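You operate a simulated robot arm through the tools that you are given. There is no shell and no other tool.

Carry out the task below with a simulated two-armed robot. There is one attempt and no reset: what you move stays moved.

## Task
Shut the drain, open the main valve and bring the TROUGH line to 4 bar.

Only the result counts: the job must be done as asked and must still hold three seconds after the hand-in. Knocking over, shifting, dropping, spilling or breaking anything else fails it.

## Robot
Two 7-joint arms with two-finger grippers on one trunk that stands fixed in place. Base frame: the origin is at the foot of the trunk, x ahead of it, y to its left, z up. Readings come in cm, degrees, newtons and seconds.
The left shoulder is at [6, 17.9, 129.3], the right one opposite. With the tool pointing down near the work surface each hand reaches from about 10 to 64 cm from the base axis, measured 20 degrees to its own side. Payload 1.96 kg a hand.
The tool frame of a hand sits at the grasp point between the pads (the TCP): z along the fingers, y along the line on which they close. The tips reach 2 cm beyond it. The gripper opens to 7.2 cm. The gripper's body begins 3.8 cm behind the TCP.
Orientation is that of the tool frame in the base frame, as [roll, pitch, yaw] about the fixed x, y, z axes, in that order (R = Rz(yaw) Ry(pitch) Rx(roll)). With the fingers straight down and closing along the base's y, the tool's x points along the base's -x, its y along +y and its z along -z.

## Interface
- The arms move only by the tool apply_moves. It takes "left_plan", "right_plan" or both (then of equal length, played together; a hand with none holds still); each is text: rows parted by semicolons, each of 7 numbers parted by spaces: the shift along the base's x, y, z in cm, then the turn, a rotation vector about the base's x, y, z in degrees, then the opening, from 0 (shut) to 1 (fully open). In form: x y z wx wy wz jaw; .... A call has 1 to 20 rows; each row shifts and turns the commanded pose from where the row before left it. A row lasts 0.2 s, in which the tool goes at most 5 cm and 8.6 degrees; a call with a longer step from one row to the next is refused whole, and so is a gripper value outside its range. Where a pose cannot be reached the arm comes as near as it can. A force on the tool above 40 N (or 10 N above the force at the start of the call, whichever is more), or a blocked arm, ends the call early, and 0.2 s more pass. Each finger travels about 15.3 cm/s and halts on what it meets, pressing with about 33 N; the grip force reading is that of the motor and also rises with nothing between the fingers. The clock runs only during rows and for 0.2 s after the last one: add rows that do not move to give the fingers time. The reply holds the time, the measured pose of the TCP, the force on the tool along the base axes, the opening and the grip force, in the units named above and with some noise, with the torque about the TCP (base axes, N m) and any sound that the robot's microphone picked up.
- Cameras (640 x 400 px; columns grow to the right, rows downward): "scene" is now at [0.33, 2.53, 183.42]; the picture's right is [0.20, -0.98, 0.00], its down [-0.78, -0.16, -0.61] and it looks along [0.60, 0.12, -0.79] (base axes); focal length 335 px, centre (320, 200). "left" rides on the left gripper at [7.1, -1.9, -8.2] in its tool frame; the picture's right is [0.26, 0.96, 0.00], its down [-0.67, 0.18, -0.72] and it looks along [-0.69, 0.19, 0.70] (tool axes); focal length 280 px, centre (320, 200). "right" rides on the right gripper at [7.1, 1.9, -8.2] in its tool frame; the picture's right is [-0.26, 0.96, 0.00], its down [-0.67, -0.18, -0.72] and it looks along [-0.69, -0.19, 0.70] (tool axes); focal length 280 px, centre (320, 200).
- snapshot(camera): a new picture of that camera. It takes no simulated time.
- slide_trunk(by): slides the trunk up (or, below 0, down) by that many cm; the arms and the scene camera ride with it, the base frame stays. It gives what a move gives, with no picture.
- turn_head(pan, tilt): turns the head with the scene camera to pan (to the left, within 86 degrees either way) and tilt (down, from -29 to 69), counted from straight ahead of the robot. It gives what a move gives.
- measure_at(camera, pixels): there is no depth. For up to 12 entries [column, row, z] of the newest picture of that camera ("zoom" is the newest enlarged one), the place [x, y] in the base frame at which the ray of that pixel passes the height z, good to about 0.2 cm, but the place of the scene camera against the robot may be out by one fixed shift of up to 1.8 cm in any direction. It takes no simulated time.
- inspect(camera, box): a new picture of the part [left, top, right, bottom] of that camera's present view, enlarged. It takes no simulated time.
- close_job(): hands the job in; it is judged then, once.

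Open the grippers and draw the arms clear of the work before you hand the job in, unless the task says otherwise.

The tools are called by a JSON object that holds its "method" and its "body". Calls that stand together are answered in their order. apply_moves: Moves the arms, as the interface text tells. Its arguments: {"type":"object","properties":{"left_plan":{"type":"string"},"right_plan":{"type":"string"}},"required":[]} The other tools are called the same way: slide_trunk (by) slides the trunk up or down; turn_head (pan, tilt) turns the head that bears the scene camera; snapshot (camera) takes a picture; measure_at (camera, pixels) gives the place at which the rays of pixels pass given heights; inspect (camera, box) takes an enlarged picture of a part of a camera's view; close_job () hands the job in.

At the start:

```text
clock: 0.0
left_tool_pos: [51.54, 21.45, 125.16]
left_ee_rot: [180.0, -0.1, 180.0]
left_ft_force: [0.0, -0.3, 0.5]
left_wrist_torque: [0.0, 0.03, -0.04]
left_grip_width: 7.19
left_grasp_force: 0.0
right_tool_pos: [36.99, -15.5, 131.44]
right_ee_rot: [180.0, 0.0, -179.8]
right_ft_force: [-0.1, -0.5, 1.2]
right_wrist_torque: [0.0, -0.01, 0.01]
right_grip_width: 7.22
right_grasp_force: 0.0
trunk travel left (down, up): [-93.8, 5.2]
head pan, tilt: [11.5, 52.4]
```

scene: 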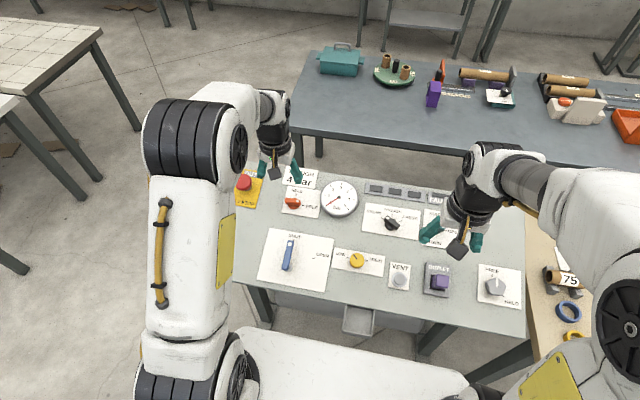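
right: 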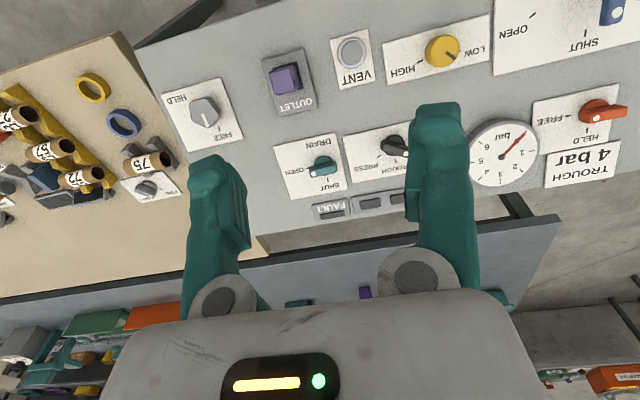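
left: 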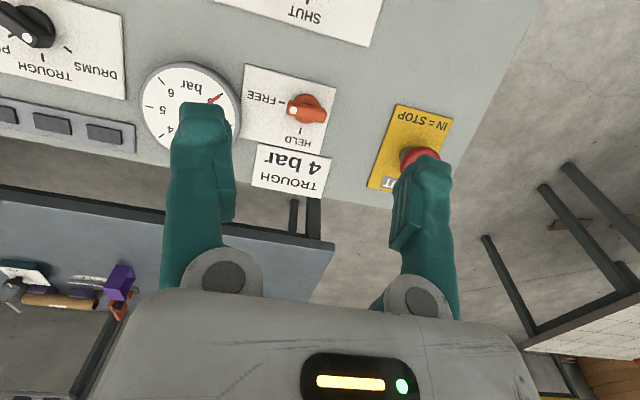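

I start by looking at the panel enlarged: the controls lie around columns 230-530, rows 165-310 of the scene view.

{"method": "inspect", "body": {"camera": "scene", "box": [225, 160, 385, 300]}}

{"method": "inspect", "body": {"camera": "scene", "box": [370, 170, 530, 310]}}

{"method": "inspect", "body": {"camera": "right", "box": [140, 0, 640, 230]}}

{"method": "inspect", "body": {"camera": "left", "box": [0, 0, 500, 230]}}

```text
2.86 times, centred on (305, 230) of scene
```

zoom: 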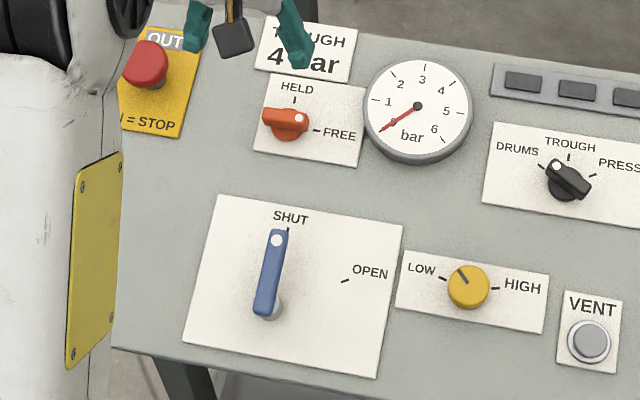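

```text
2.86 times, centred on (450, 240) of scene
```

zoom: 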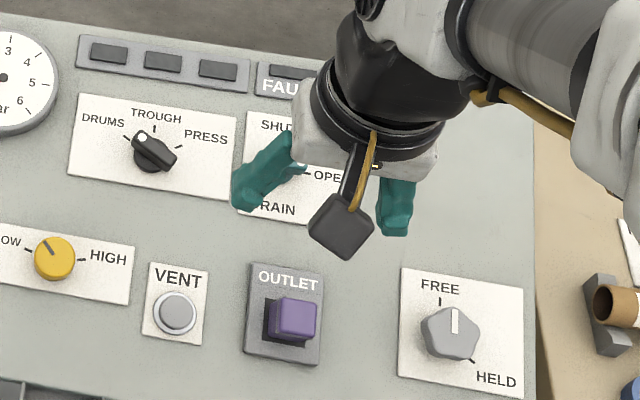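

```text
1.28 times, centred on (390, 115) of right
```

zoom: 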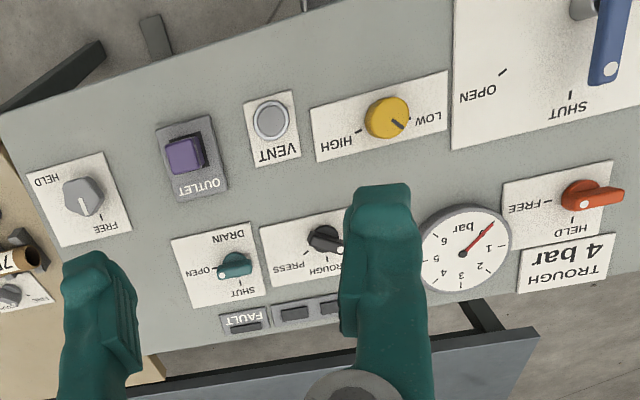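

```text
1.28 times, centred on (250, 115) of left
```

zoom: 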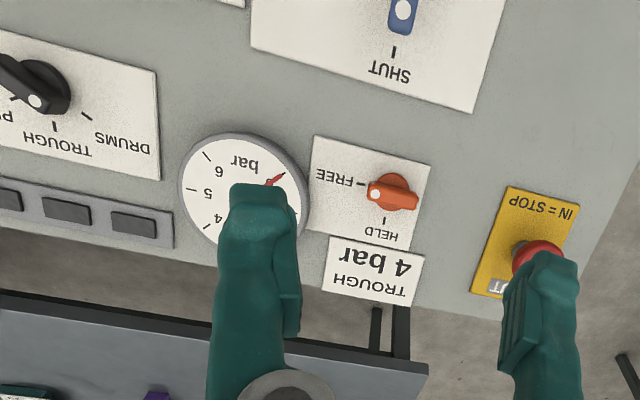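

The left and right views both show the orange knob (left ~(305,110), right ~(600,110)), the TROUGH card and the blue lever. I measure the same features in several views at different heights to find the panel height.

{"method": "measure_at", "body": {"camera": "left", "pixels": [[252, 186, 60], [252, 186, 80], [252, 186, 100], [327, 196, 60], [327, 196, 80], [327, 196, 100], [366, 46, 60], [366, 46, 80], [366, 46, 100]]}}

{"method": "measure_at", "body": {"camera": "right", "pixels": [[545, 187, 60], [545, 187, 80], [545, 187, 100], [618, 174, 60], [618, 174, 80], [618, 174, 100], [288, 160, 80], [346, 187, 80]]}}

{"method": "measure_at", "body": {"camera": "scene", "pixels": [[282, 185, 60], [282, 185, 80], [282, 185, 100], [313, 187, 60], [313, 187, 80], [313, 187, 100], [320, 292, 80], [232, 282, 80], [526, 334, 80]]}}

```text
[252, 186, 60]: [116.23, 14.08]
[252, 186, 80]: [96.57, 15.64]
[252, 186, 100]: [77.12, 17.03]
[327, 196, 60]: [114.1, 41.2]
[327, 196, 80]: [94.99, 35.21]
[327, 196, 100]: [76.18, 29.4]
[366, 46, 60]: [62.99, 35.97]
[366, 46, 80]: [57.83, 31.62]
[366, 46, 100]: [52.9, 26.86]
```

```text
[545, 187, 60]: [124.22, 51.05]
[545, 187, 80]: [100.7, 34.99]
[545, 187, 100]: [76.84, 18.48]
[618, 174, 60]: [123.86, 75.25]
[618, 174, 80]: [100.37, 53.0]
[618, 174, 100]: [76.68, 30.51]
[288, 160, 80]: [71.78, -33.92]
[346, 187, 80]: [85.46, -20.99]
```

```text
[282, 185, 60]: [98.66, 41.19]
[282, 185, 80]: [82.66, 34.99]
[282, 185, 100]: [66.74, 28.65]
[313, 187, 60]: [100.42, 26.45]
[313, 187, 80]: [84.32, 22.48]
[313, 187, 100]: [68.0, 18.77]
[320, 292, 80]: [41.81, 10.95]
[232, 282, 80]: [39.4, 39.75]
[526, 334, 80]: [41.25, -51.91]
```

The card corners from the two wrist cameras agree at z≈101.5. I now check nearer features (VENT card, grey-knob card, blue plate corner) to see whether the panel is level or tilted.

{"method": "measure_at", "body": {"camera": "right", "pixels": [[374.4, 81.4, 90], [374.4, 81.4, 100], [330.6, 38.4, 90], [330.6, 38.4, 100], [242.3, 134.5, 90], [242.3, 134.5, 100], [160.3, 93.1, 90], [160.3, 93.1, 100]]}}

{"method": "measure_at", "body": {"camera": "scene", "pixels": [[390.5, 262, 90], [390.5, 262, 100], [408, 290.8, 90], [408, 290.8, 100], [479.75, 263.45, 90], [479.75, 263.45, 100], [520, 309.7, 90], [520, 309.7, 100], [269, 228.2, 90], [269, 228.2, 100], [282.2, 184.5, 100], [315.5, 189, 100]]}}

{"method": "measure_at", "body": {"camera": "left", "pixels": [[368.75, 46.25, 90], [368.75, 46.25, 100], [258, 143, 100], [333, 157, 100]]}}

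```text
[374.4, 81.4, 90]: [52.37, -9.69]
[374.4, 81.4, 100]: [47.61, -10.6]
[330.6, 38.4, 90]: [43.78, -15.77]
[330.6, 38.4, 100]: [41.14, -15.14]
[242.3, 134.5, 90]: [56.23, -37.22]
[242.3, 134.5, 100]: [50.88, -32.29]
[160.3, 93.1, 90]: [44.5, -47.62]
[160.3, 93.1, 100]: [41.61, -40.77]
```

```text
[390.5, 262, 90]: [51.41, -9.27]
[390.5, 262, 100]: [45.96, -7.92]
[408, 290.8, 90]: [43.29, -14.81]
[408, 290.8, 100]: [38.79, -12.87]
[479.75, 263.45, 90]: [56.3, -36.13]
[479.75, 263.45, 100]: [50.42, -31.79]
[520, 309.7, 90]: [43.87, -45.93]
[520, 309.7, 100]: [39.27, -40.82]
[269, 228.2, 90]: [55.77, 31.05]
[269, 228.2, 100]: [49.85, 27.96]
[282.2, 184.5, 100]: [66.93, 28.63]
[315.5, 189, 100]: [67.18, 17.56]
```

```text
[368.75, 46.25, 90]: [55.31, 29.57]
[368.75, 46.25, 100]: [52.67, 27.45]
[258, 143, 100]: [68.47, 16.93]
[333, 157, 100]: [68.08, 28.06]
```

The panel seems lower near the robot (tilted), so I take a second baseline: the right hand is moved 16 cm to the right and 8 cm back, and the left hand 12 cm back, well above the panel.

{"method": "apply_moves", "body": {"left_plan": "-3 0 0 0 0 0 1; -3 0 0 0 0 0 1; -3 0 0 0 0 0 1; -3 0 0 0 0 0 1; 0 0 0 0 0 0 1", "right_plan": "-2 -4 0 0 0 0 1; -2 -4 0 0 0 0 1; -2 -4 0 0 0 0 1; -2 -4 0 0 0 0 1; 0 0 0 0 0 0 1"}}

{"method": "snapshot", "body": {"camera": "right"}}

{"method": "snapshot", "body": {"camera": "left"}}

{"method": "snapshot", "body": {"camera": "scene"}}

```text
clock: 1.2
left_tool_pos: [39.4, 21.59, 125.08]
left_ee_rot: [-179.9, -0.1, -179.9]
left_ft_force: [-0.2, -0.2, -0.2]
left_wrist_torque: [0.02, -0.02, -0.02]
left_grip_width: 7.2
left_grasp_force: 0.1
right_tool_pos: [28.91, -31.37, 131.56]
right_ee_rot: [180.0, 0.0, 180.0]
right_ft_force: [-0.8, 0.2, -0.6]
right_wrist_torque: [-0.03, -0.01, 0.02]
right_grip_width: 7.2
right_grasp_force: 0.2
trunk travel left (down, up): [-93.8, 5.2]
head pan, tilt: [11.5, 52.4]
```

```text
taken
```

right: 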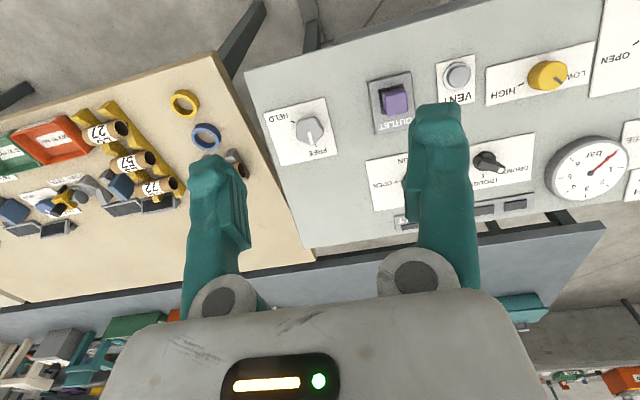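

```text
taken
```

left: 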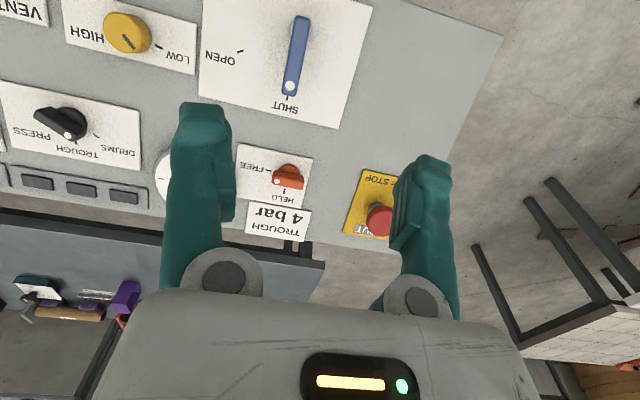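

```text
taken
```

scene: 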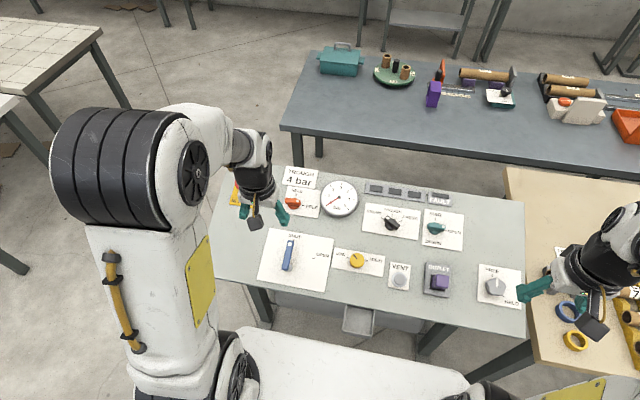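

Now I zoom into the right and left wrist views to get accurate card corners and read the pointers.

{"method": "inspect", "body": {"camera": "right", "box": [240, 20, 640, 260]}}

{"method": "inspect", "body": {"camera": "left", "box": [0, 0, 400, 250]}}

{"method": "inspect", "body": {"camera": "scene", "box": [350, 175, 530, 310]}}

{"method": "inspect", "body": {"camera": "scene", "box": [240, 160, 400, 300]}}

```text
1.60 times, centred on (440, 140) of right
```

zoom: 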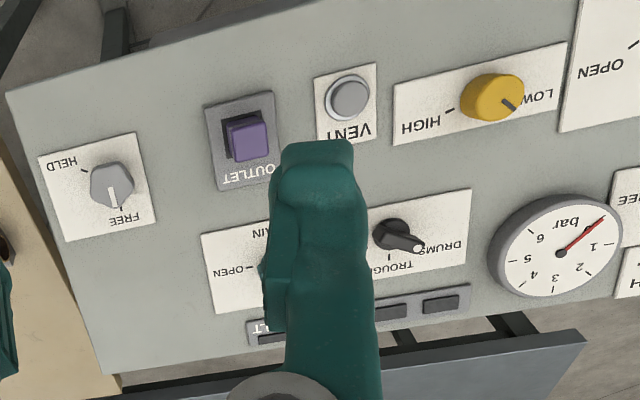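

```text
1.60 times, centred on (200, 125) of left
```

zoom: 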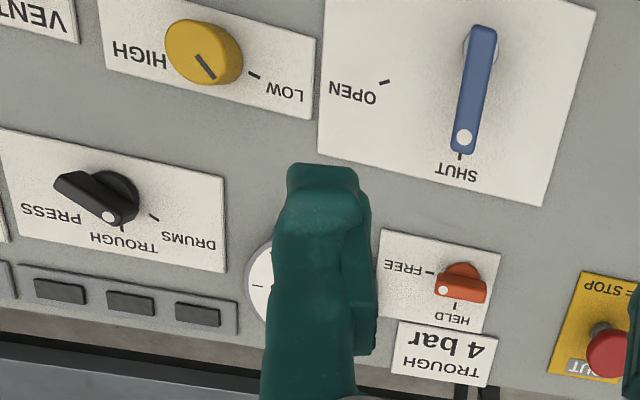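

```text
2.96 times, centred on (440, 242) of scene
```

zoom: 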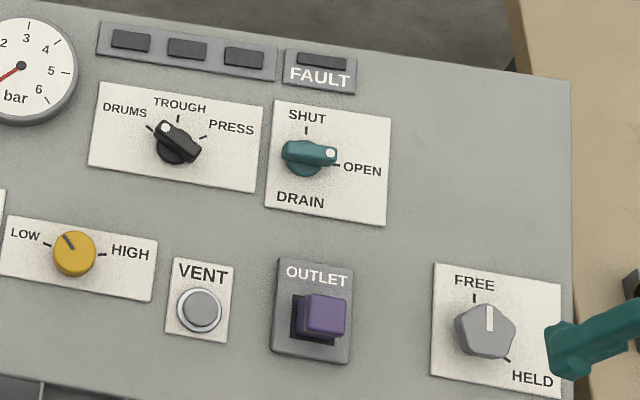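

```text
2.86 times, centred on (320, 230) of scene
```

zoom: 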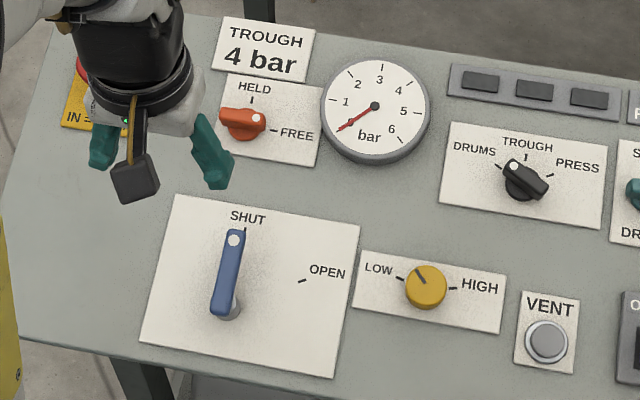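

Pointers: drain at OPEN, selector at DRUMS, main valve at SHUT, regulator slightly past LOW, both HELD/FREE at FREE, gauge near 0. I triangulate the VENT and grey cards against the earlier right picture and also get the left view's corners.

{"method": "measure_at", "body": {"camera": "right", "pixels": [[435.6, 65, 90], [435.6, 65, 100], [263.1, 113.75, 90], [263.1, 113.75, 100], [338.1, 151.25, 90], [338.1, 151.25, 100], [485.6, 67.5, 90], [485.6, 67.5, 100], [595, 41.25, 90], [590, 96.9, 90], [590, 96.9, 100]]}}

{"method": "measure_at", "body": {"camera": "left", "pixels": [[338.75, 128.75, 90], [338.75, 128.75, 100], [312.5, 158.1, 100], [312.5, 158.1, 90], [195, 74.4, 90], [195, 74.4, 100]]}}

```text
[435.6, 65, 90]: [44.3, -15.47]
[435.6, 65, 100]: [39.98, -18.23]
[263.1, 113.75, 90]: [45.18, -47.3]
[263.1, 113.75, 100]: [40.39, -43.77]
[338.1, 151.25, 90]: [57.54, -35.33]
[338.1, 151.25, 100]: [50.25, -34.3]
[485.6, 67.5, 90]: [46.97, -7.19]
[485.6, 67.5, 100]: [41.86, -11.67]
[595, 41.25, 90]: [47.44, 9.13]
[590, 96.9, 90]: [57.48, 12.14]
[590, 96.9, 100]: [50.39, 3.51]
```

```text
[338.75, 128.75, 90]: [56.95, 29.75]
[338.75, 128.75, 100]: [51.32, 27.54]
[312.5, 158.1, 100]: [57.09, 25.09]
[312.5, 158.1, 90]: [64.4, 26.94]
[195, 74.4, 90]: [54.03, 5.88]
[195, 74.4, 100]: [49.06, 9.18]
```

From these rays the panel rises away from the robot (z≈91 at x≈44, ≈95 at x≈54, ≈101.5 at x≈76, about 17°). I measure the controls in the scene view at two heights to place them on that plane.

{"method": "measure_at", "body": {"camera": "scene", "pixels": [[434.9, 230.2, 95], [391, 225.1, 95], [357.3, 261.6, 95], [495.7, 289.2, 95], [287.8, 269.2, 95], [293.75, 240.5, 95], [314, 258, 95], [293, 204.8, 95], [382.3, 217.7, 95], [392, 214.3, 95], [400, 220.4, 95], [440, 280.8, 95]]}}

{"method": "measure_at", "body": {"camera": "scene", "pixels": [[434.9, 230.2, 100], [391, 225.1, 100], [357.3, 261.6, 100], [287.8, 269.2, 90], [293.75, 240.5, 100], [314, 258, 100], [293, 204.8, 100], [382.3, 217.7, 100], [392, 214.3, 100], [400, 220.4, 100], [435.3, 218, 100], [445, 230.2, 100]]}}

```text
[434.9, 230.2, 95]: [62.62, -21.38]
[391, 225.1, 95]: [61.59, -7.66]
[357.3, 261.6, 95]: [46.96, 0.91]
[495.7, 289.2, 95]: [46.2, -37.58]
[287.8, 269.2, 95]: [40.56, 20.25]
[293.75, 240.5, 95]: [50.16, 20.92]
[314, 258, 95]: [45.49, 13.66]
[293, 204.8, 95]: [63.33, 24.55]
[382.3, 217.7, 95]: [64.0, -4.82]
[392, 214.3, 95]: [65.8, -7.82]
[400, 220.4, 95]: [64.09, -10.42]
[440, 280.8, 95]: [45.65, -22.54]
```

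```text
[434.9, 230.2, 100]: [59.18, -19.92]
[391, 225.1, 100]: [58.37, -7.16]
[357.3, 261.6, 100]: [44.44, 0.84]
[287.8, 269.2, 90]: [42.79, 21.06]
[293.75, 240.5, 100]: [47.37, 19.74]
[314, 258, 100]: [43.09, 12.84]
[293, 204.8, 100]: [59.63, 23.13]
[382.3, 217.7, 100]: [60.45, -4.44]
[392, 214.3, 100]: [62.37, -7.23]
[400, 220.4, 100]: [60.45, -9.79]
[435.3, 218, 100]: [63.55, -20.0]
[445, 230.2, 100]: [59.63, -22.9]
```

Approximate true spots: drain knob (62,-22), selector (61,-8.6), yellow (49,0), blue pivot (43,20). I bring both hands closer (still ~17 cm above the panel), tilting the tools -17° about y so they are square to it, for close pictures.

{"method": "apply_moves", "body": {"left_plan": "0.7 -0.45 -1.6 0 -2.1 0 1; 0.7 -0.45 -1.6 0 -2.1 0 1; 0.7 -0.45 -1.6 0 -2.1 0 1; 0.7 -0.45 -1.6 0 -2.1 0 1; 0.7 -0.45 -1.6 0 -2.1 0 1; 0.7 -0.45 -1.6 0 -2.1 0 1; 0.7 -0.45 -1.6 0 -2.1 0 1; 0.7 -0.45 -1.6 0 -2.3 0 1; 0 0 0 0 0 0 1; 0 0 0 0 0 0 1", "right_plan": "3.3 1.2 -1.6 0 -2.1 0 1; 3.3 1.2 -1.6 0 -2.1 0 1; 3.3 1.2 -1.6 0 -2.1 0 1; 3.3 1.2 -1.6 0 -2.1 0 1; 3.3 1.2 -1.6 0 -2.1 0 1; 3.3 1.2 -1.6 0 -2.1 0 1; 3.3 1.2 -1.6 0 -2.1 0 1; 3.3 1.2 -1.6 0 -2.3 0 1; 0 0 0 0 0 0 1; 0 0 0 0 0 0 1"}}

{"method": "snapshot", "body": {"camera": "right"}}

{"method": "snapshot", "body": {"camera": "left"}}

{"method": "snapshot", "body": {"camera": "scene"}}

```text
clock: 3.4
left_tool_pos: [45.12, 17.73, 112.31]
left_ee_rot: [180.0, 17.0, -179.9]
left_ft_force: [-0.1, 0.0, -0.4]
left_wrist_torque: [-0.03, -0.02, 0.03]
left_grip_width: 7.19
left_grasp_force: 0.1
right_tool_pos: [55.38, -21.87, 118.62]
right_ee_rot: [-179.9, 17.0, -179.9]
right_ft_force: [0.0, 0.9, 0.5]
right_wrist_torque: [0.01, 0.01, -0.01]
right_grip_width: 7.2
right_grasp_force: 0.1
trunk travel left (down, up): [-93.8, 5.2]
head pan, tilt: [11.5, 52.4]
```

```text
taken
```

right: 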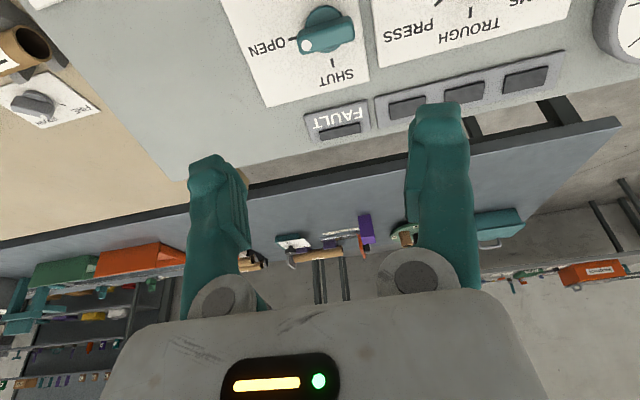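

```text
taken
```

left: 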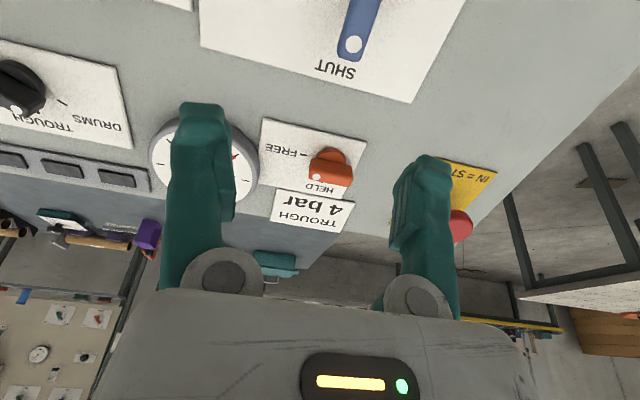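

```text
taken
```

scene: 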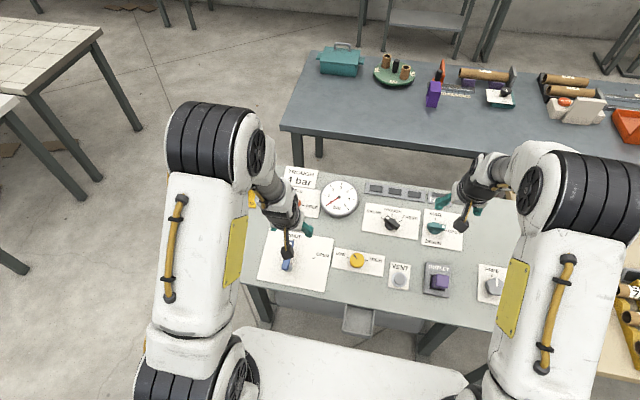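

The drain knob is at (325,30) in the right view, with its card corners (268,107) and (370,80). I measure these and the blue plate's far-left corner (413,102) in the left view for the plane fit.

{"method": "measure_at", "body": {"camera": "right", "pixels": [[268, 107, 95], [268, 107, 100], [370, 80, 95], [370, 80, 100], [331, 64, 95], [331, 64, 100], [292, 38, 95], [292, 38, 100], [325, 30, 97], [325, 30, 100], [468, 14, 95], [468, 14, 100]]}}

{"method": "measure_at", "body": {"camera": "left", "pixels": [[413, 102, 93], [413, 102, 97], [351, 43, 93], [351, 43, 97], [271, 222, 100], [271, 222, 103], [341, 234, 100], [341, 234, 103], [334, 62, 93], [334, 62, 97], [327, 165, 100], [284, 151, 98]]}}

```text
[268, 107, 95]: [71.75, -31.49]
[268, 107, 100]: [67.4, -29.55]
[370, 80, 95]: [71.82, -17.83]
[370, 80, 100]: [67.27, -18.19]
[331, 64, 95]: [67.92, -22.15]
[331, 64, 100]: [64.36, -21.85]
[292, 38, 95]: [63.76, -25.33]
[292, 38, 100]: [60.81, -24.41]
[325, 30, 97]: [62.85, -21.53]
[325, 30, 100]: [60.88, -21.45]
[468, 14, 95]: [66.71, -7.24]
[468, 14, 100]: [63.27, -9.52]
```

```text
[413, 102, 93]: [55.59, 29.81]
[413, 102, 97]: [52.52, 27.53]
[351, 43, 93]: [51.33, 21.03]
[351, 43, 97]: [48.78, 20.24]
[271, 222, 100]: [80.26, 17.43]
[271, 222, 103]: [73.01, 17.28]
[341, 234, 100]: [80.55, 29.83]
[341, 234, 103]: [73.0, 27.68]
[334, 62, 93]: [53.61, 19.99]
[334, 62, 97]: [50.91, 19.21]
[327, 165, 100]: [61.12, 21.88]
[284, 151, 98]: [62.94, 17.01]
```

Fitting all rays gives the panel plane z ≈ 95.1 + 0.364·(x−54), i.e. a 20° slope, and puts the drain knob centre near (62,-21.9,98). I draw both hands back and add the missing -3° of tilt for a clearer close look at the drain/selector and the blue lever.

{"method": "apply_moves", "body": {"left_plan": "-3 0 0 0 -1 0 1; -3 0 0 0 -1 0 1; -3 0 0 0 -1 0 1; -3 0 0 0 0 0 1; 0 0 0 0 0 0 1", "right_plan": "-3 1 -1 0 -1 0 1; -3 1 -1 0 -1 0 1; -3 1 -1 0 -1 0 1; -3 1 -1 0 0 0 1; 0 0 0 0 0 0 1"}}

{"method": "snapshot", "body": {"camera": "right"}}

{"method": "snapshot", "body": {"camera": "left"}}

{"method": "inspect", "body": {"camera": "scene", "box": [240, 160, 400, 300]}}

```text
clock: 4.6
left_tool_pos: [34.09, 17.77, 111.89]
left_ee_rot: [-179.9, 19.7, -180.0]
left_ft_force: [0.7, 0.1, -0.3]
left_wrist_torque: [0.01, 0.04, -0.04]
left_grip_width: 7.2
left_grasp_force: 0.2
left hand out of reach, approached as far as the arm can: row 4
right_tool_pos: [43.53, -17.94, 114.65]
right_ee_rot: [180.0, 20.0, -179.9]
right_ft_force: [0.3, -0.2, 0.0]
right_wrist_torque: [0.0, 0.03, 0.0]
right_grip_width: 7.2
right_grasp_force: 0.0
trunk travel left (down, up): [-93.8, 5.2]
head pan, tilt: [11.5, 52.4]
```

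```text
taken
```

right: 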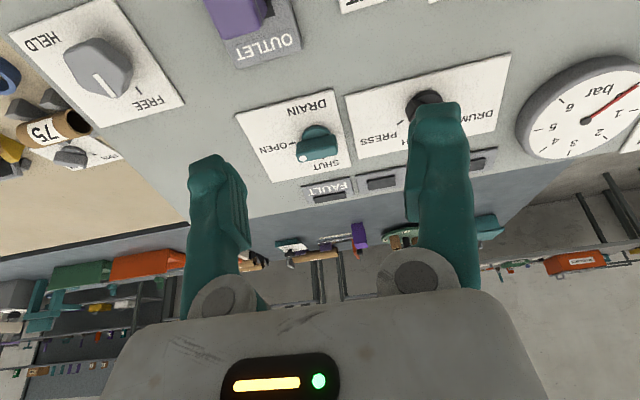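

```text
taken
```

left: 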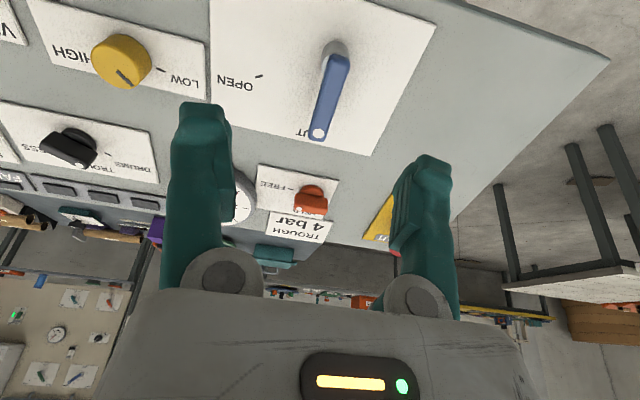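

```text
2.86 times, centred on (320, 230) of scene
```

zoom: 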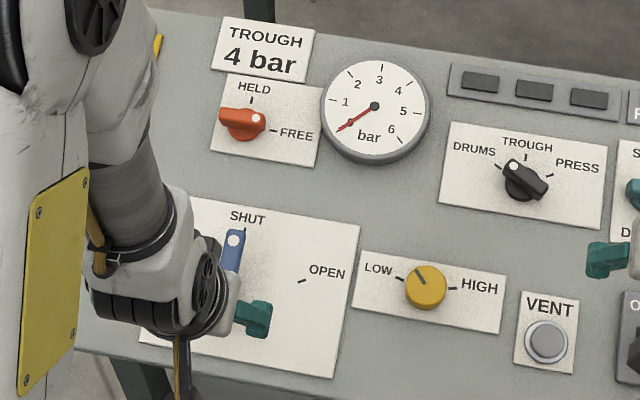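

The left view's lower-left corner shows another board in the background with a gauge and levers; I enlarge it and the blue lever before acting.

{"method": "inspect", "body": {"camera": "left", "box": [0, 230, 160, 400]}}

{"method": "inspect", "body": {"camera": "left", "box": [200, 0, 440, 160]}}

{"method": "inspect", "body": {"camera": "right", "box": [220, 60, 540, 220]}}

{"method": "turn_head", "body": {"pan": 0, "tilt": 20}}

{"method": "snapshot", "body": {"camera": "scene"}}

```text
2.35 times, centred on (80, 315) of left
```

zoom: 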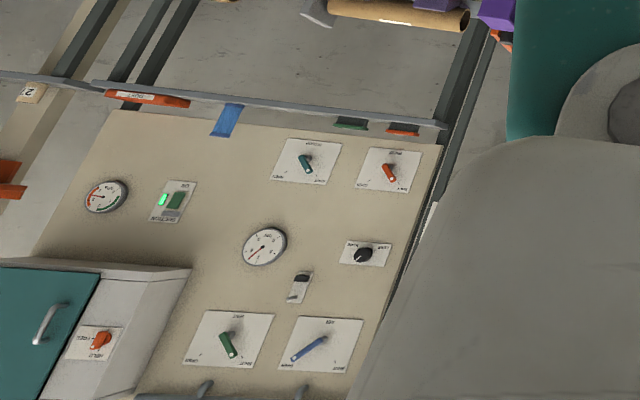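

```text
2.50 times, centred on (320, 80) of left
```

zoom: 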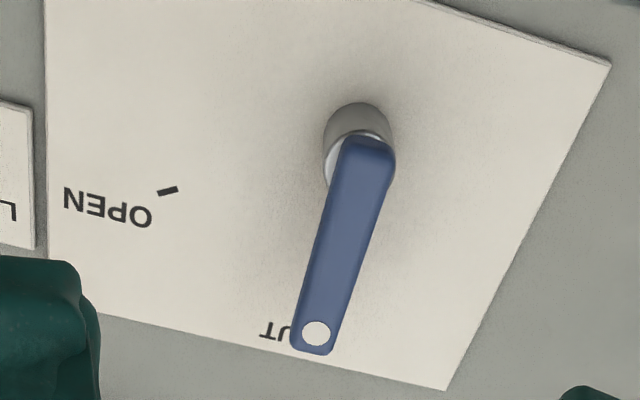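

```text
2.00 times, centred on (380, 140) of right
```

zoom: 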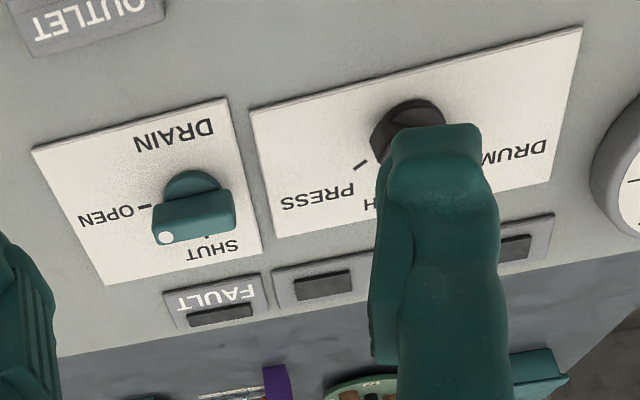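

```text
clock: 5.6
left_tool_pos: [33.93, 17.84, 111.88]
left_ee_rot: [180.0, 19.9, -179.8]
left_ft_force: [0.0, -0.2, -0.4]
left_wrist_torque: [0.02, 0.0, 0.02]
left_grip_width: 7.21
left_grasp_force: 0.0
right_tool_pos: [43.51, -17.9, 114.7]
right_ee_rot: [180.0, 20.0, -179.9]
right_ft_force: [-0.5, -0.8, 0.5]
right_wrist_torque: [-0.02, -0.05, 0.03]
right_grip_width: 7.18
right_grasp_force: 0.0
trunk travel left (down, up): [-93.8, 5.2]
head pan, tilt: [0.0, 20.0]
```

```text
taken
```

scene: 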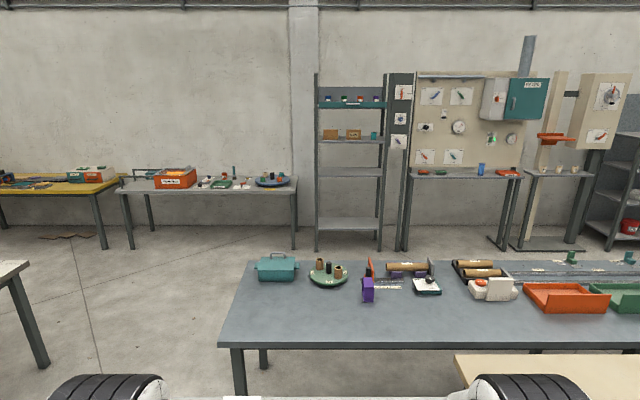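

That board belongs to a station at the far wall, out of reach, so it is not part of this job. I turn the head back onto the panel and measure the lever pivot, OPEN mark, drain base and marks from the newest wrist pictures.

{"method": "turn_head", "body": {"pan": 2, "tilt": 56}}

{"method": "measure_at", "body": {"camera": "left", "pixels": [[334.8, 46, 90], [334.8, 46, 95], [259.2, 76.4, 90], [259.2, 76.4, 95], [318.4, 133.2, 94], [318.4, 133.2, 99], [340, 60.8, 92], [340, 60.8, 97], [120, 62, 92], [120, 62, 96], [161, 69, 92], [161, 69, 96]]}}

{"method": "measure_at", "body": {"camera": "right", "pixels": [[316.5, 134, 96], [316.5, 134, 100], [303, 158.5, 98], [303, 158.5, 102], [292.5, 143, 96], [292.5, 143, 100], [323, 160, 96], [323, 160, 100], [400.5, 122.5, 96], [400.5, 122.5, 100]]}}

{"method": "snapshot", "body": {"camera": "scene"}}

```text
clock: 6.6
left_tool_pos: [34.05, 17.8, 111.98]
left_ee_rot: [-180.0, 19.8, -179.8]
left_ft_force: [-0.1, -0.1, 0.8]
left_wrist_torque: [0.01, 0.0, 0.06]
left_grip_width: 7.2
left_grasp_force: 0.1
right_tool_pos: [43.51, -17.87, 114.81]
right_ee_rot: [-179.9, 20.1, -179.9]
right_ft_force: [-0.1, -0.1, -0.2]
right_wrist_torque: [0.01, -0.02, -0.01]
right_grip_width: 7.2
right_grasp_force: 0.1
trunk travel left (down, up): [-93.8, 5.2]
head pan, tilt: [2.0, 56.0]
```

```text
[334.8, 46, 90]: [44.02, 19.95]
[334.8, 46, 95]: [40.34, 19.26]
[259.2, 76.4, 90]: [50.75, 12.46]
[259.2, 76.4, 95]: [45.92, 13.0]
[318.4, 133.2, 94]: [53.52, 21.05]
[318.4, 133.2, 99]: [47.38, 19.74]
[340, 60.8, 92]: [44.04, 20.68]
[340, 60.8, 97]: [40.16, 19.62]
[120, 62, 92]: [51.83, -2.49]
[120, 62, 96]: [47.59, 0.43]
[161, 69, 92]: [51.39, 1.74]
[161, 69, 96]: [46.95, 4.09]
```

```text
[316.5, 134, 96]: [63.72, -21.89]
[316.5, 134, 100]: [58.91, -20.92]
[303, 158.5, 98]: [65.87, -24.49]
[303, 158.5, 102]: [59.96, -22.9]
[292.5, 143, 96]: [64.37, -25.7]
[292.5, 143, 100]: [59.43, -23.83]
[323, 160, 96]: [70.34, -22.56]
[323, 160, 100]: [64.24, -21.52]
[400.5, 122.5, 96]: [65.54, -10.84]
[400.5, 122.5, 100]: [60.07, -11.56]
```

```text
taken
```

scene: 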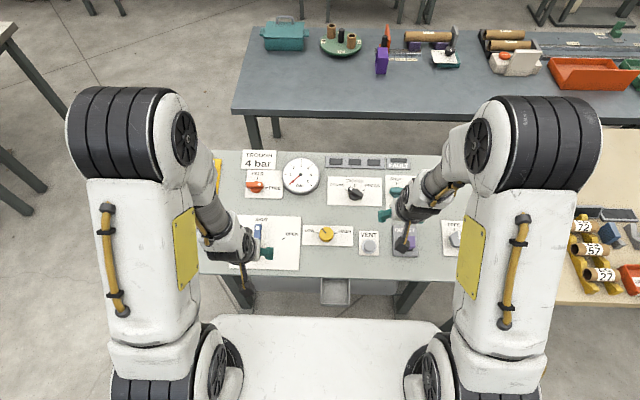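

The scene is clear. Drain axis is at about (61.9,-21.8,98.0), its bar lying along y toward OPEN and topping out ~3.5 cm above the panel; I move the right hand to hover ~9 cm above it while turning it -90° about the panel normal so the pads will close across the bar.

{"method": "apply_moves", "body": {"right_plan": "1.39 -0.355 -0.755 2.798 0 -7.687 1; 1.39 -0.355 -0.755 2.798 0 -7.687 1; 1.39 -0.355 -0.755 2.798 0 -7.687 1; 1.39 -0.355 -0.755 2.798 0 -7.687 1; 1.39 -0.355 -0.755 2.798 0 -7.687 1; 1.39 -0.355 -0.755 2.798 0 -7.687 1; 1.39 -0.355 -0.755 2.798 0 -7.687 1; 1.39 -0.355 -0.755 2.798 0 -7.687 1; 1.39 -0.355 -0.755 2.798 0 -7.687 1; 1.39 -0.355 -0.755 2.798 0 -7.687 1; 1.39 -0.355 -0.755 2.798 0 -7.687 1; 0 0 0 0 0 0 1; 0 0 0 0 0 0 1"}}

{"method": "snapshot", "body": {"camera": "right"}}

{"method": "inspect", "body": {"camera": "scene", "box": [230, 140, 510, 290]}}

```text
clock: 9.4
left_tool_pos: [34.03, 17.96, 111.95]
left_ee_rot: [-180.0, 20.0, -179.9]
left_ft_force: [-0.7, 1.2, 0.1]
left_wrist_torque: [0.0, 0.0, -0.02]
left_grip_width: 7.2
left_grasp_force: 0.1
right_tool_pos: [58.88, -21.72, 106.47]
right_ee_rot: [160.0, 0.1, 90.0]
right_ft_force: [-0.5, -0.3, -0.6]
right_wrist_torque: [-0.04, -0.01, 0.02]
right_grip_width: 7.21
right_grasp_force: 0.0
trunk travel left (down, up): [-93.8, 5.2]
head pan, tilt: [2.0, 56.0]
```

```text
taken
```

right: 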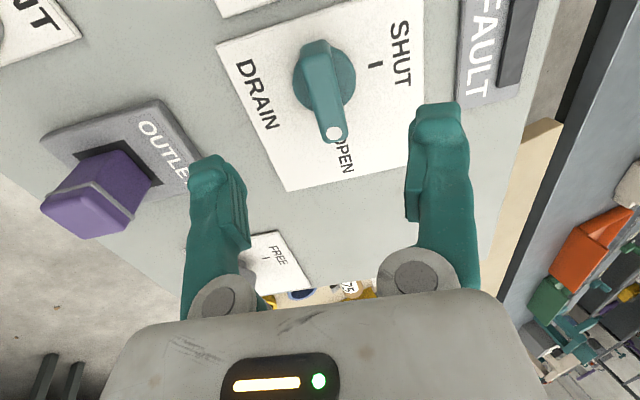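

```text
2.29 times, centred on (370, 215) of scene
```

zoom: 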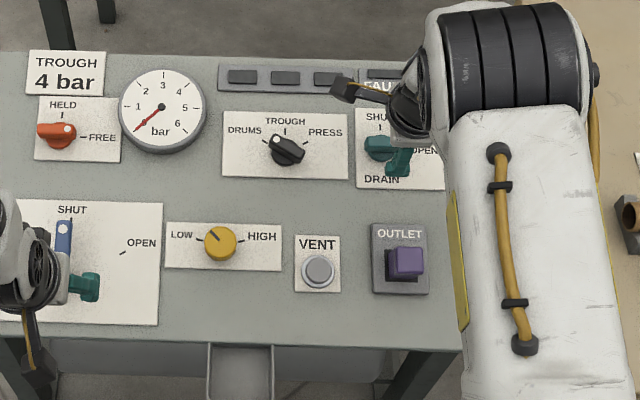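

Pose is exact. The drain bar runs from about (318,42) to its dot at (334,133); I enlarge it and measure its ends to judge height and centring.

{"method": "inspect", "body": {"camera": "right", "box": [250, 10, 410, 180]}}

{"method": "measure_at", "body": {"camera": "right", "pixels": [[334, 133, 100], [334, 133, 101], [334, 133, 102], [318, 42, 100], [318, 42, 101], [318, 42, 102], [375, 65, 98], [375, 65, 100], [340, 148, 98], [325, 88, 98], [325, 88, 99]]}}

```text
2.35 times, centred on (330, 95) of right
```

zoom: 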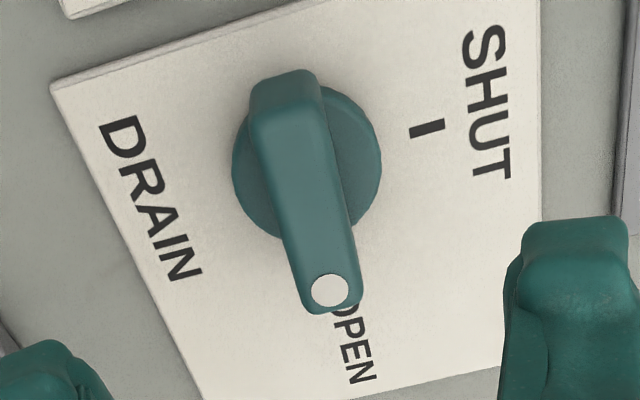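

```text
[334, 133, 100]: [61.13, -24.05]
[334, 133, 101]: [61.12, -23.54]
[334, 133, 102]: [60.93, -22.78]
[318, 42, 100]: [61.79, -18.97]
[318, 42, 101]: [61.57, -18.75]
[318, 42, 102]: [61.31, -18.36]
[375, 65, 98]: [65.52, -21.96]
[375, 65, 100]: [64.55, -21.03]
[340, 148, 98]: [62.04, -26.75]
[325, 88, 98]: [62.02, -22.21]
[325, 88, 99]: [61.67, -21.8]
```

The bar is ~4.2 cm long, ~1.6 cm wide with its top ~3.3 cm above the panel; the base disc (324,80) sits slightly off the tool axis. I correct by about (0.3,0.35) and descend 3.5 cm along the tool axis for a closer check.

{"method": "apply_moves", "body": {"right_plan": "0.5 0.12 -1.07 0 0 0 1; 0.5 0.12 -1.07 0 0 0 1; 0.5 0.11 -1.06 0 0 0 1; 0 0 0 0 0 0 1"}}

{"method": "snapshot", "body": {"camera": "right"}}

{"method": "inspect", "body": {"camera": "right", "box": [230, 40, 420, 200]}}

```text
clock: 10.4
left_tool_pos: [34.06, 17.86, 111.87]
left_ee_rot: [-179.9, 19.8, -179.9]
left_ft_force: [0.2, 0.1, -0.2]
left_wrist_torque: [-0.02, -0.02, -0.01]
left_grip_width: 7.19
left_grasp_force: 0.2
right_tool_pos: [60.17, -21.5, 103.21]
right_ee_rot: [160.0, 0.0, 90.0]
right_ft_force: [-0.6, -0.3, -0.2]
right_wrist_torque: [0.02, -0.03, 0.01]
right_grip_width: 7.22
right_grasp_force: 0.1
trunk travel left (down, up): [-93.8, 5.2]
head pan, tilt: [2.0, 56.0]
```

```text
taken
```

right: 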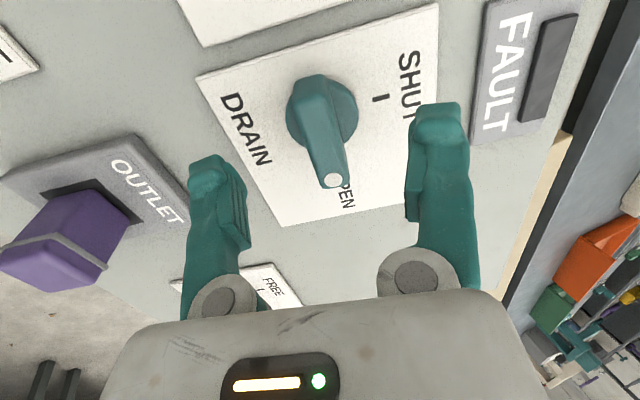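

```text
2.50 times, centred on (325, 120) of right
```

zoom: 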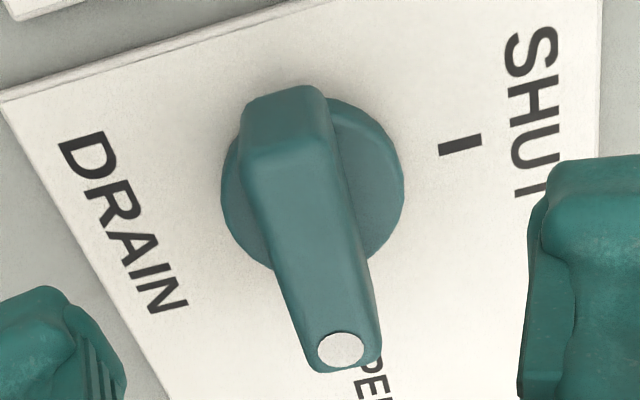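

The bar is centred under the tool within ~0.1-0.2 cm. I descend 2.3 cm so the tips stop ~1.1 cm above the panel, then close on the bar.

{"method": "apply_moves", "body": {"right_plan": "0.3 0 -0.72 0 0 0 1; 0.3 0 -0.72 0 0 0 1; 0.28 0 -0.72 0 0 0 1; 0 0 0 0 0 0 1; 0 0 0 0 0 0 0; 0 0 0 0 0 0 0; 0 0 0 0 0 0 0; 0 0 0 0 0 0 0"}}

{"method": "snapshot", "body": {"camera": "right"}}

```text
clock: 12.2
left_tool_pos: [33.99, 17.81, 111.9]
left_ee_rot: [180.0, 19.9, -180.0]
left_ft_force: [0.1, -0.4, 0.8]
left_wrist_torque: [0.01, -0.02, -0.02]
left_grip_width: 7.2
left_grasp_force: 0.1
right_tool_pos: [61.19, -21.36, 101.07]
right_ee_rot: [160.0, 0.0, 90.0]
right_ft_force: [1.8, -0.5, 0.8]
right_wrist_torque: [-0.16, -0.02, -0.06]
right_grip_width: 1.52
right_grasp_force: 40.2
trunk travel left (down, up): [-93.8, 5.2]
head pan, tilt: [2.0, 56.0]
```

```text
taken
```

right: 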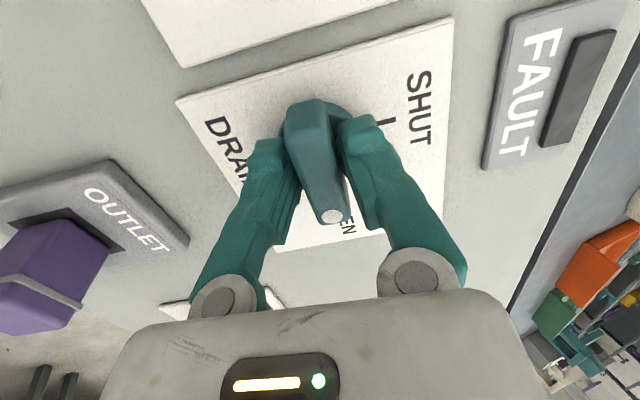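

The pads hold the bar (width 1.52 cm, low side forces). I now turn +45° about the panel normal toward SHUT and check the forces.

{"method": "apply_moves", "body": {"right_plan": "0 0 0 -2.565 0 7.048 0; 0 0 0 -2.565 0 7.048 0; 0 0 0 -2.565 0 7.048 0; 0 0 0 -2.565 0 7.048 0; 0 0 0 -2.565 0 7.048 0; 0 0 0 -2.565 0 7.048 0; 0 0 0 0 0 0 0"}}

{"method": "snapshot", "body": {"camera": "right"}}

```text
clock: 13.8
left_tool_pos: [34.03, 17.86, 111.98]
left_ee_rot: [-180.0, 20.0, 179.9]
left_ft_force: [-0.6, 0.5, -0.2]
left_wrist_torque: [-0.01, 0.02, 0.01]
left_grip_width: 7.19
left_grasp_force: 0.1
right_tool_pos: [61.07, -21.49, 101.04]
right_ee_rot: [165.7, 14.0, 133.4]
right_ft_force: [-0.2, -0.5, -2.2]
right_wrist_torque: [0.25, 0.31, 0.12]
right_grip_width: 1.56
right_grasp_force: 39.5
trunk travel left (down, up): [-93.8, 5.2]
head pan, tilt: [2.0, 56.0]
```

```text
taken
```

right: 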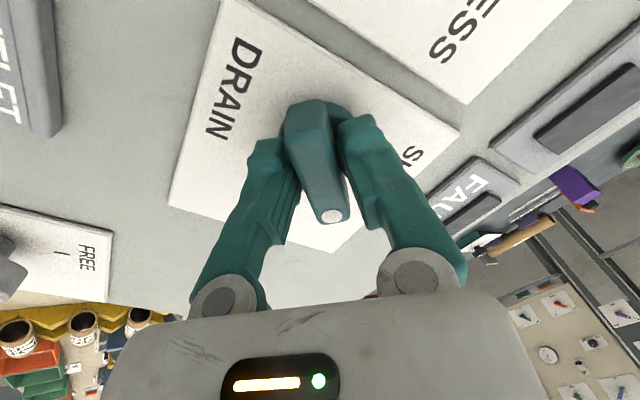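

The bar turns with the hand and the forces are small. I turn the remaining 45° to SHUT.

{"method": "apply_moves", "body": {"right_plan": "0 0 0 -2.565 0 7.048 0; 0 0 0 -2.565 0 7.048 0; 0 0 0 -2.565 0 7.048 0; 0 0 0 -2.565 0 7.048 0; 0 0 0 -2.565 0 7.048 0; 0 0 0 -2.565 0 7.048 0; 0 0 0 0 0 0 0"}}

{"method": "snapshot", "body": {"camera": "right"}}

```text
clock: 15.4
left_tool_pos: [34.02, 17.78, 111.93]
left_ee_rot: [180.0, 19.9, -180.0]
left_ft_force: [-0.4, 0.5, 0.1]
left_wrist_torque: [0.0, -0.03, -0.01]
left_grip_width: 7.2
left_grasp_force: 0.0
right_tool_pos: [61.03, -21.46, 101.02]
right_ee_rot: [-180.0, 19.9, -179.8]
right_ft_force: [-5.1, -3.0, -5.3]
right_wrist_torque: [-0.09, 0.23, -0.01]
right_grip_width: 1.54
right_grasp_force: 39.9
trunk travel left (down, up): [-93.8, 5.2]
head pan, tilt: [2.0, 56.0]
```

```text
taken
```

right: 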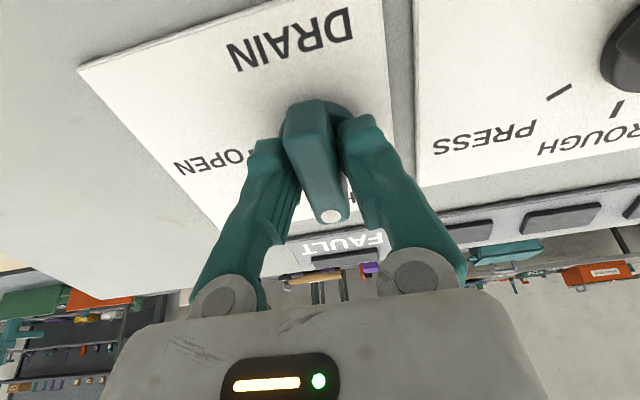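

The hand is back at neutral yaw with the dot pointing to SHUT. I open the jaws, wait, and withdraw along the panel normal to verify it stays.

{"method": "apply_moves", "body": {"right_plan": "0 0 0 0 0 0 1; 0 0 0 0 0 0 1; 0 0 0 0 0 0 1; -0.7 0 1.88 0 0 0 1; -0.7 0 1.88 0 0 0 1; -0.7 0 1.88 0 0 0 1; -0.7 0 1.88 0 0 0 1; 0 0 0 0 0 0 1"}}

{"method": "snapshot", "body": {"camera": "right"}}

{"method": "inspect", "body": {"camera": "scene", "box": [230, 140, 510, 290]}}

```text
clock: 17.2
left_tool_pos: [34.12, 17.81, 111.85]
left_ee_rot: [-179.9, 19.9, 179.9]
left_ft_force: [-0.3, 0.0, -0.3]
left_wrist_torque: [0.01, 0.03, 0.0]
left_grip_width: 7.21
left_grasp_force: 0.1
right_tool_pos: [58.24, -21.37, 108.54]
right_ee_rot: [179.8, 19.8, 180.0]
right_ft_force: [0.4, -0.1, 0.5]
right_wrist_torque: [0.0, 0.0, 0.05]
right_grip_width: 7.22
right_grasp_force: 0.1
trunk travel left (down, up): [-93.8, 5.2]
head pan, tilt: [2.0, 56.0]
```

```text
taken
```

right: 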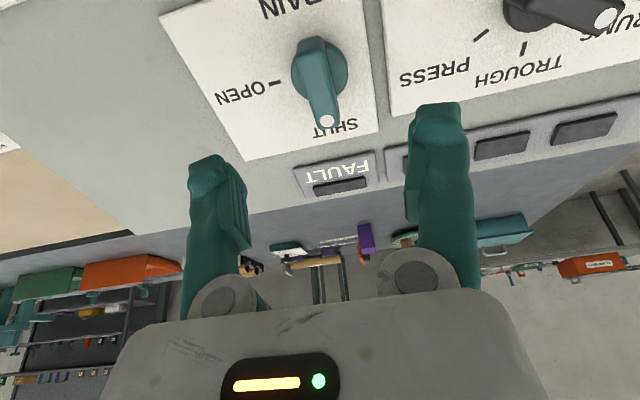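

```text
2.29 times, centred on (370, 215) of scene
```

zoom: 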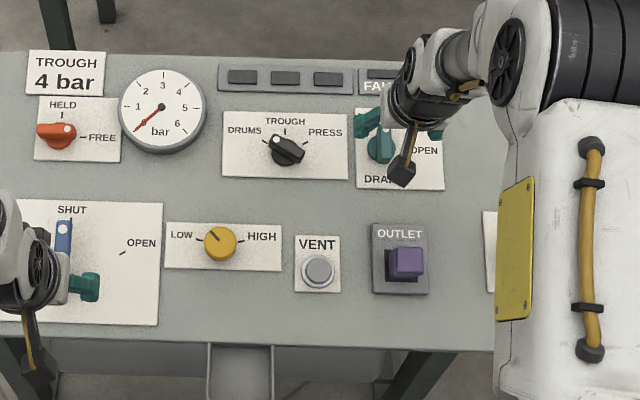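

The drain stays at SHUT (dot at (325,122) next to SHUT). Next is the selector: I move over it at (61,-8.8), hovering 9 cm above while turning +60° to match its bar pointing at DRUMS.

{"method": "apply_moves", "body": {"right_plan": "-0.04 1.57 -0.3 -2.565 0 7.048 1; -0.04 1.57 -0.3 -2.565 0 7.048 1; -0.04 1.57 -0.3 -2.565 0 7.048 1; -0.04 1.57 -0.3 -2.565 0 7.048 1; -0.04 1.57 -0.3 -2.565 0 7.048 1; -0.04 1.57 -0.3 -2.565 0 7.048 1; -0.04 1.57 -0.3 -2.565 0 7.048 1; -0.04 1.57 -0.3 -2.565 0 7.048 1; 0 0 0 0 0 0 1; 0 0 0 0 0 0 1"}}

{"method": "snapshot", "body": {"camera": "right"}}

{"method": "inspect", "body": {"camera": "right", "box": [220, 0, 420, 200]}}

```text
clock: 19.4
left_tool_pos: [34.0, 17.83, 111.84]
left_ee_rot: [179.9, 20.0, -179.8]
left_ft_force: [0.1, 0.6, -0.1]
left_wrist_torque: [0.02, -0.03, 0.02]
left_grip_width: 7.18
left_grasp_force: 0.0
right_tool_pos: [57.96, -8.86, 106.12]
right_ee_rot: [-162.6, 9.8, -118.4]
right_ft_force: [0.6, 0.2, -0.8]
right_wrist_torque: [-0.02, 0.0, 0.02]
right_grip_width: 7.2
right_grasp_force: 0.1
trunk travel left (down, up): [-93.8, 5.2]
head pan, tilt: [2.0, 56.0]
```

```text
taken
```

right: 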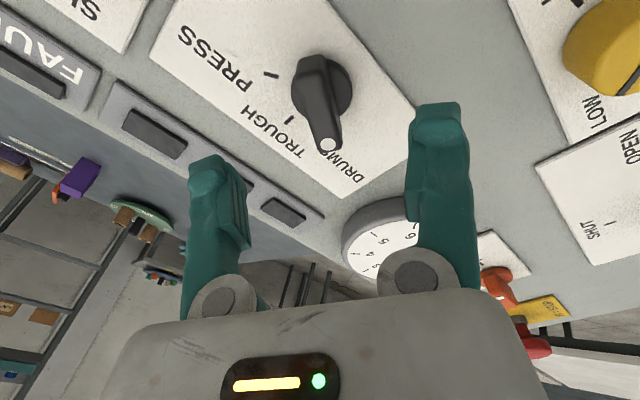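

```text
2.00 times, centred on (320, 100) of right
```

zoom: 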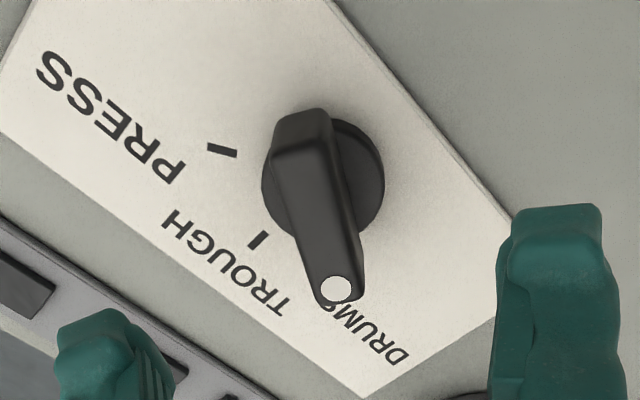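

The selector's disc is at (321.5,90) and dot at (328,144.5), nearly centred. I measure the TROUGH and PRESS marks to get the exact detent angle.

{"method": "measure_at", "body": {"camera": "right", "pixels": [[289, 119.5, 98.5], [289, 119.5, 99], [271, 75, 98], [271, 75, 98.5], [321.5, 90, 98], [321.5, 90, 98.5], [328, 144.5, 100], [328, 144.5, 101]]}}

```text
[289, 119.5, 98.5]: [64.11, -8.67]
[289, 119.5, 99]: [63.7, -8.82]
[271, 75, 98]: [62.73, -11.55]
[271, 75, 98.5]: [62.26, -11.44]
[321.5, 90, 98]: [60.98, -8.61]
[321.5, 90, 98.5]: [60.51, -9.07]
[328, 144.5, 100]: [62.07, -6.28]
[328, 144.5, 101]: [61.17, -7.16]
```

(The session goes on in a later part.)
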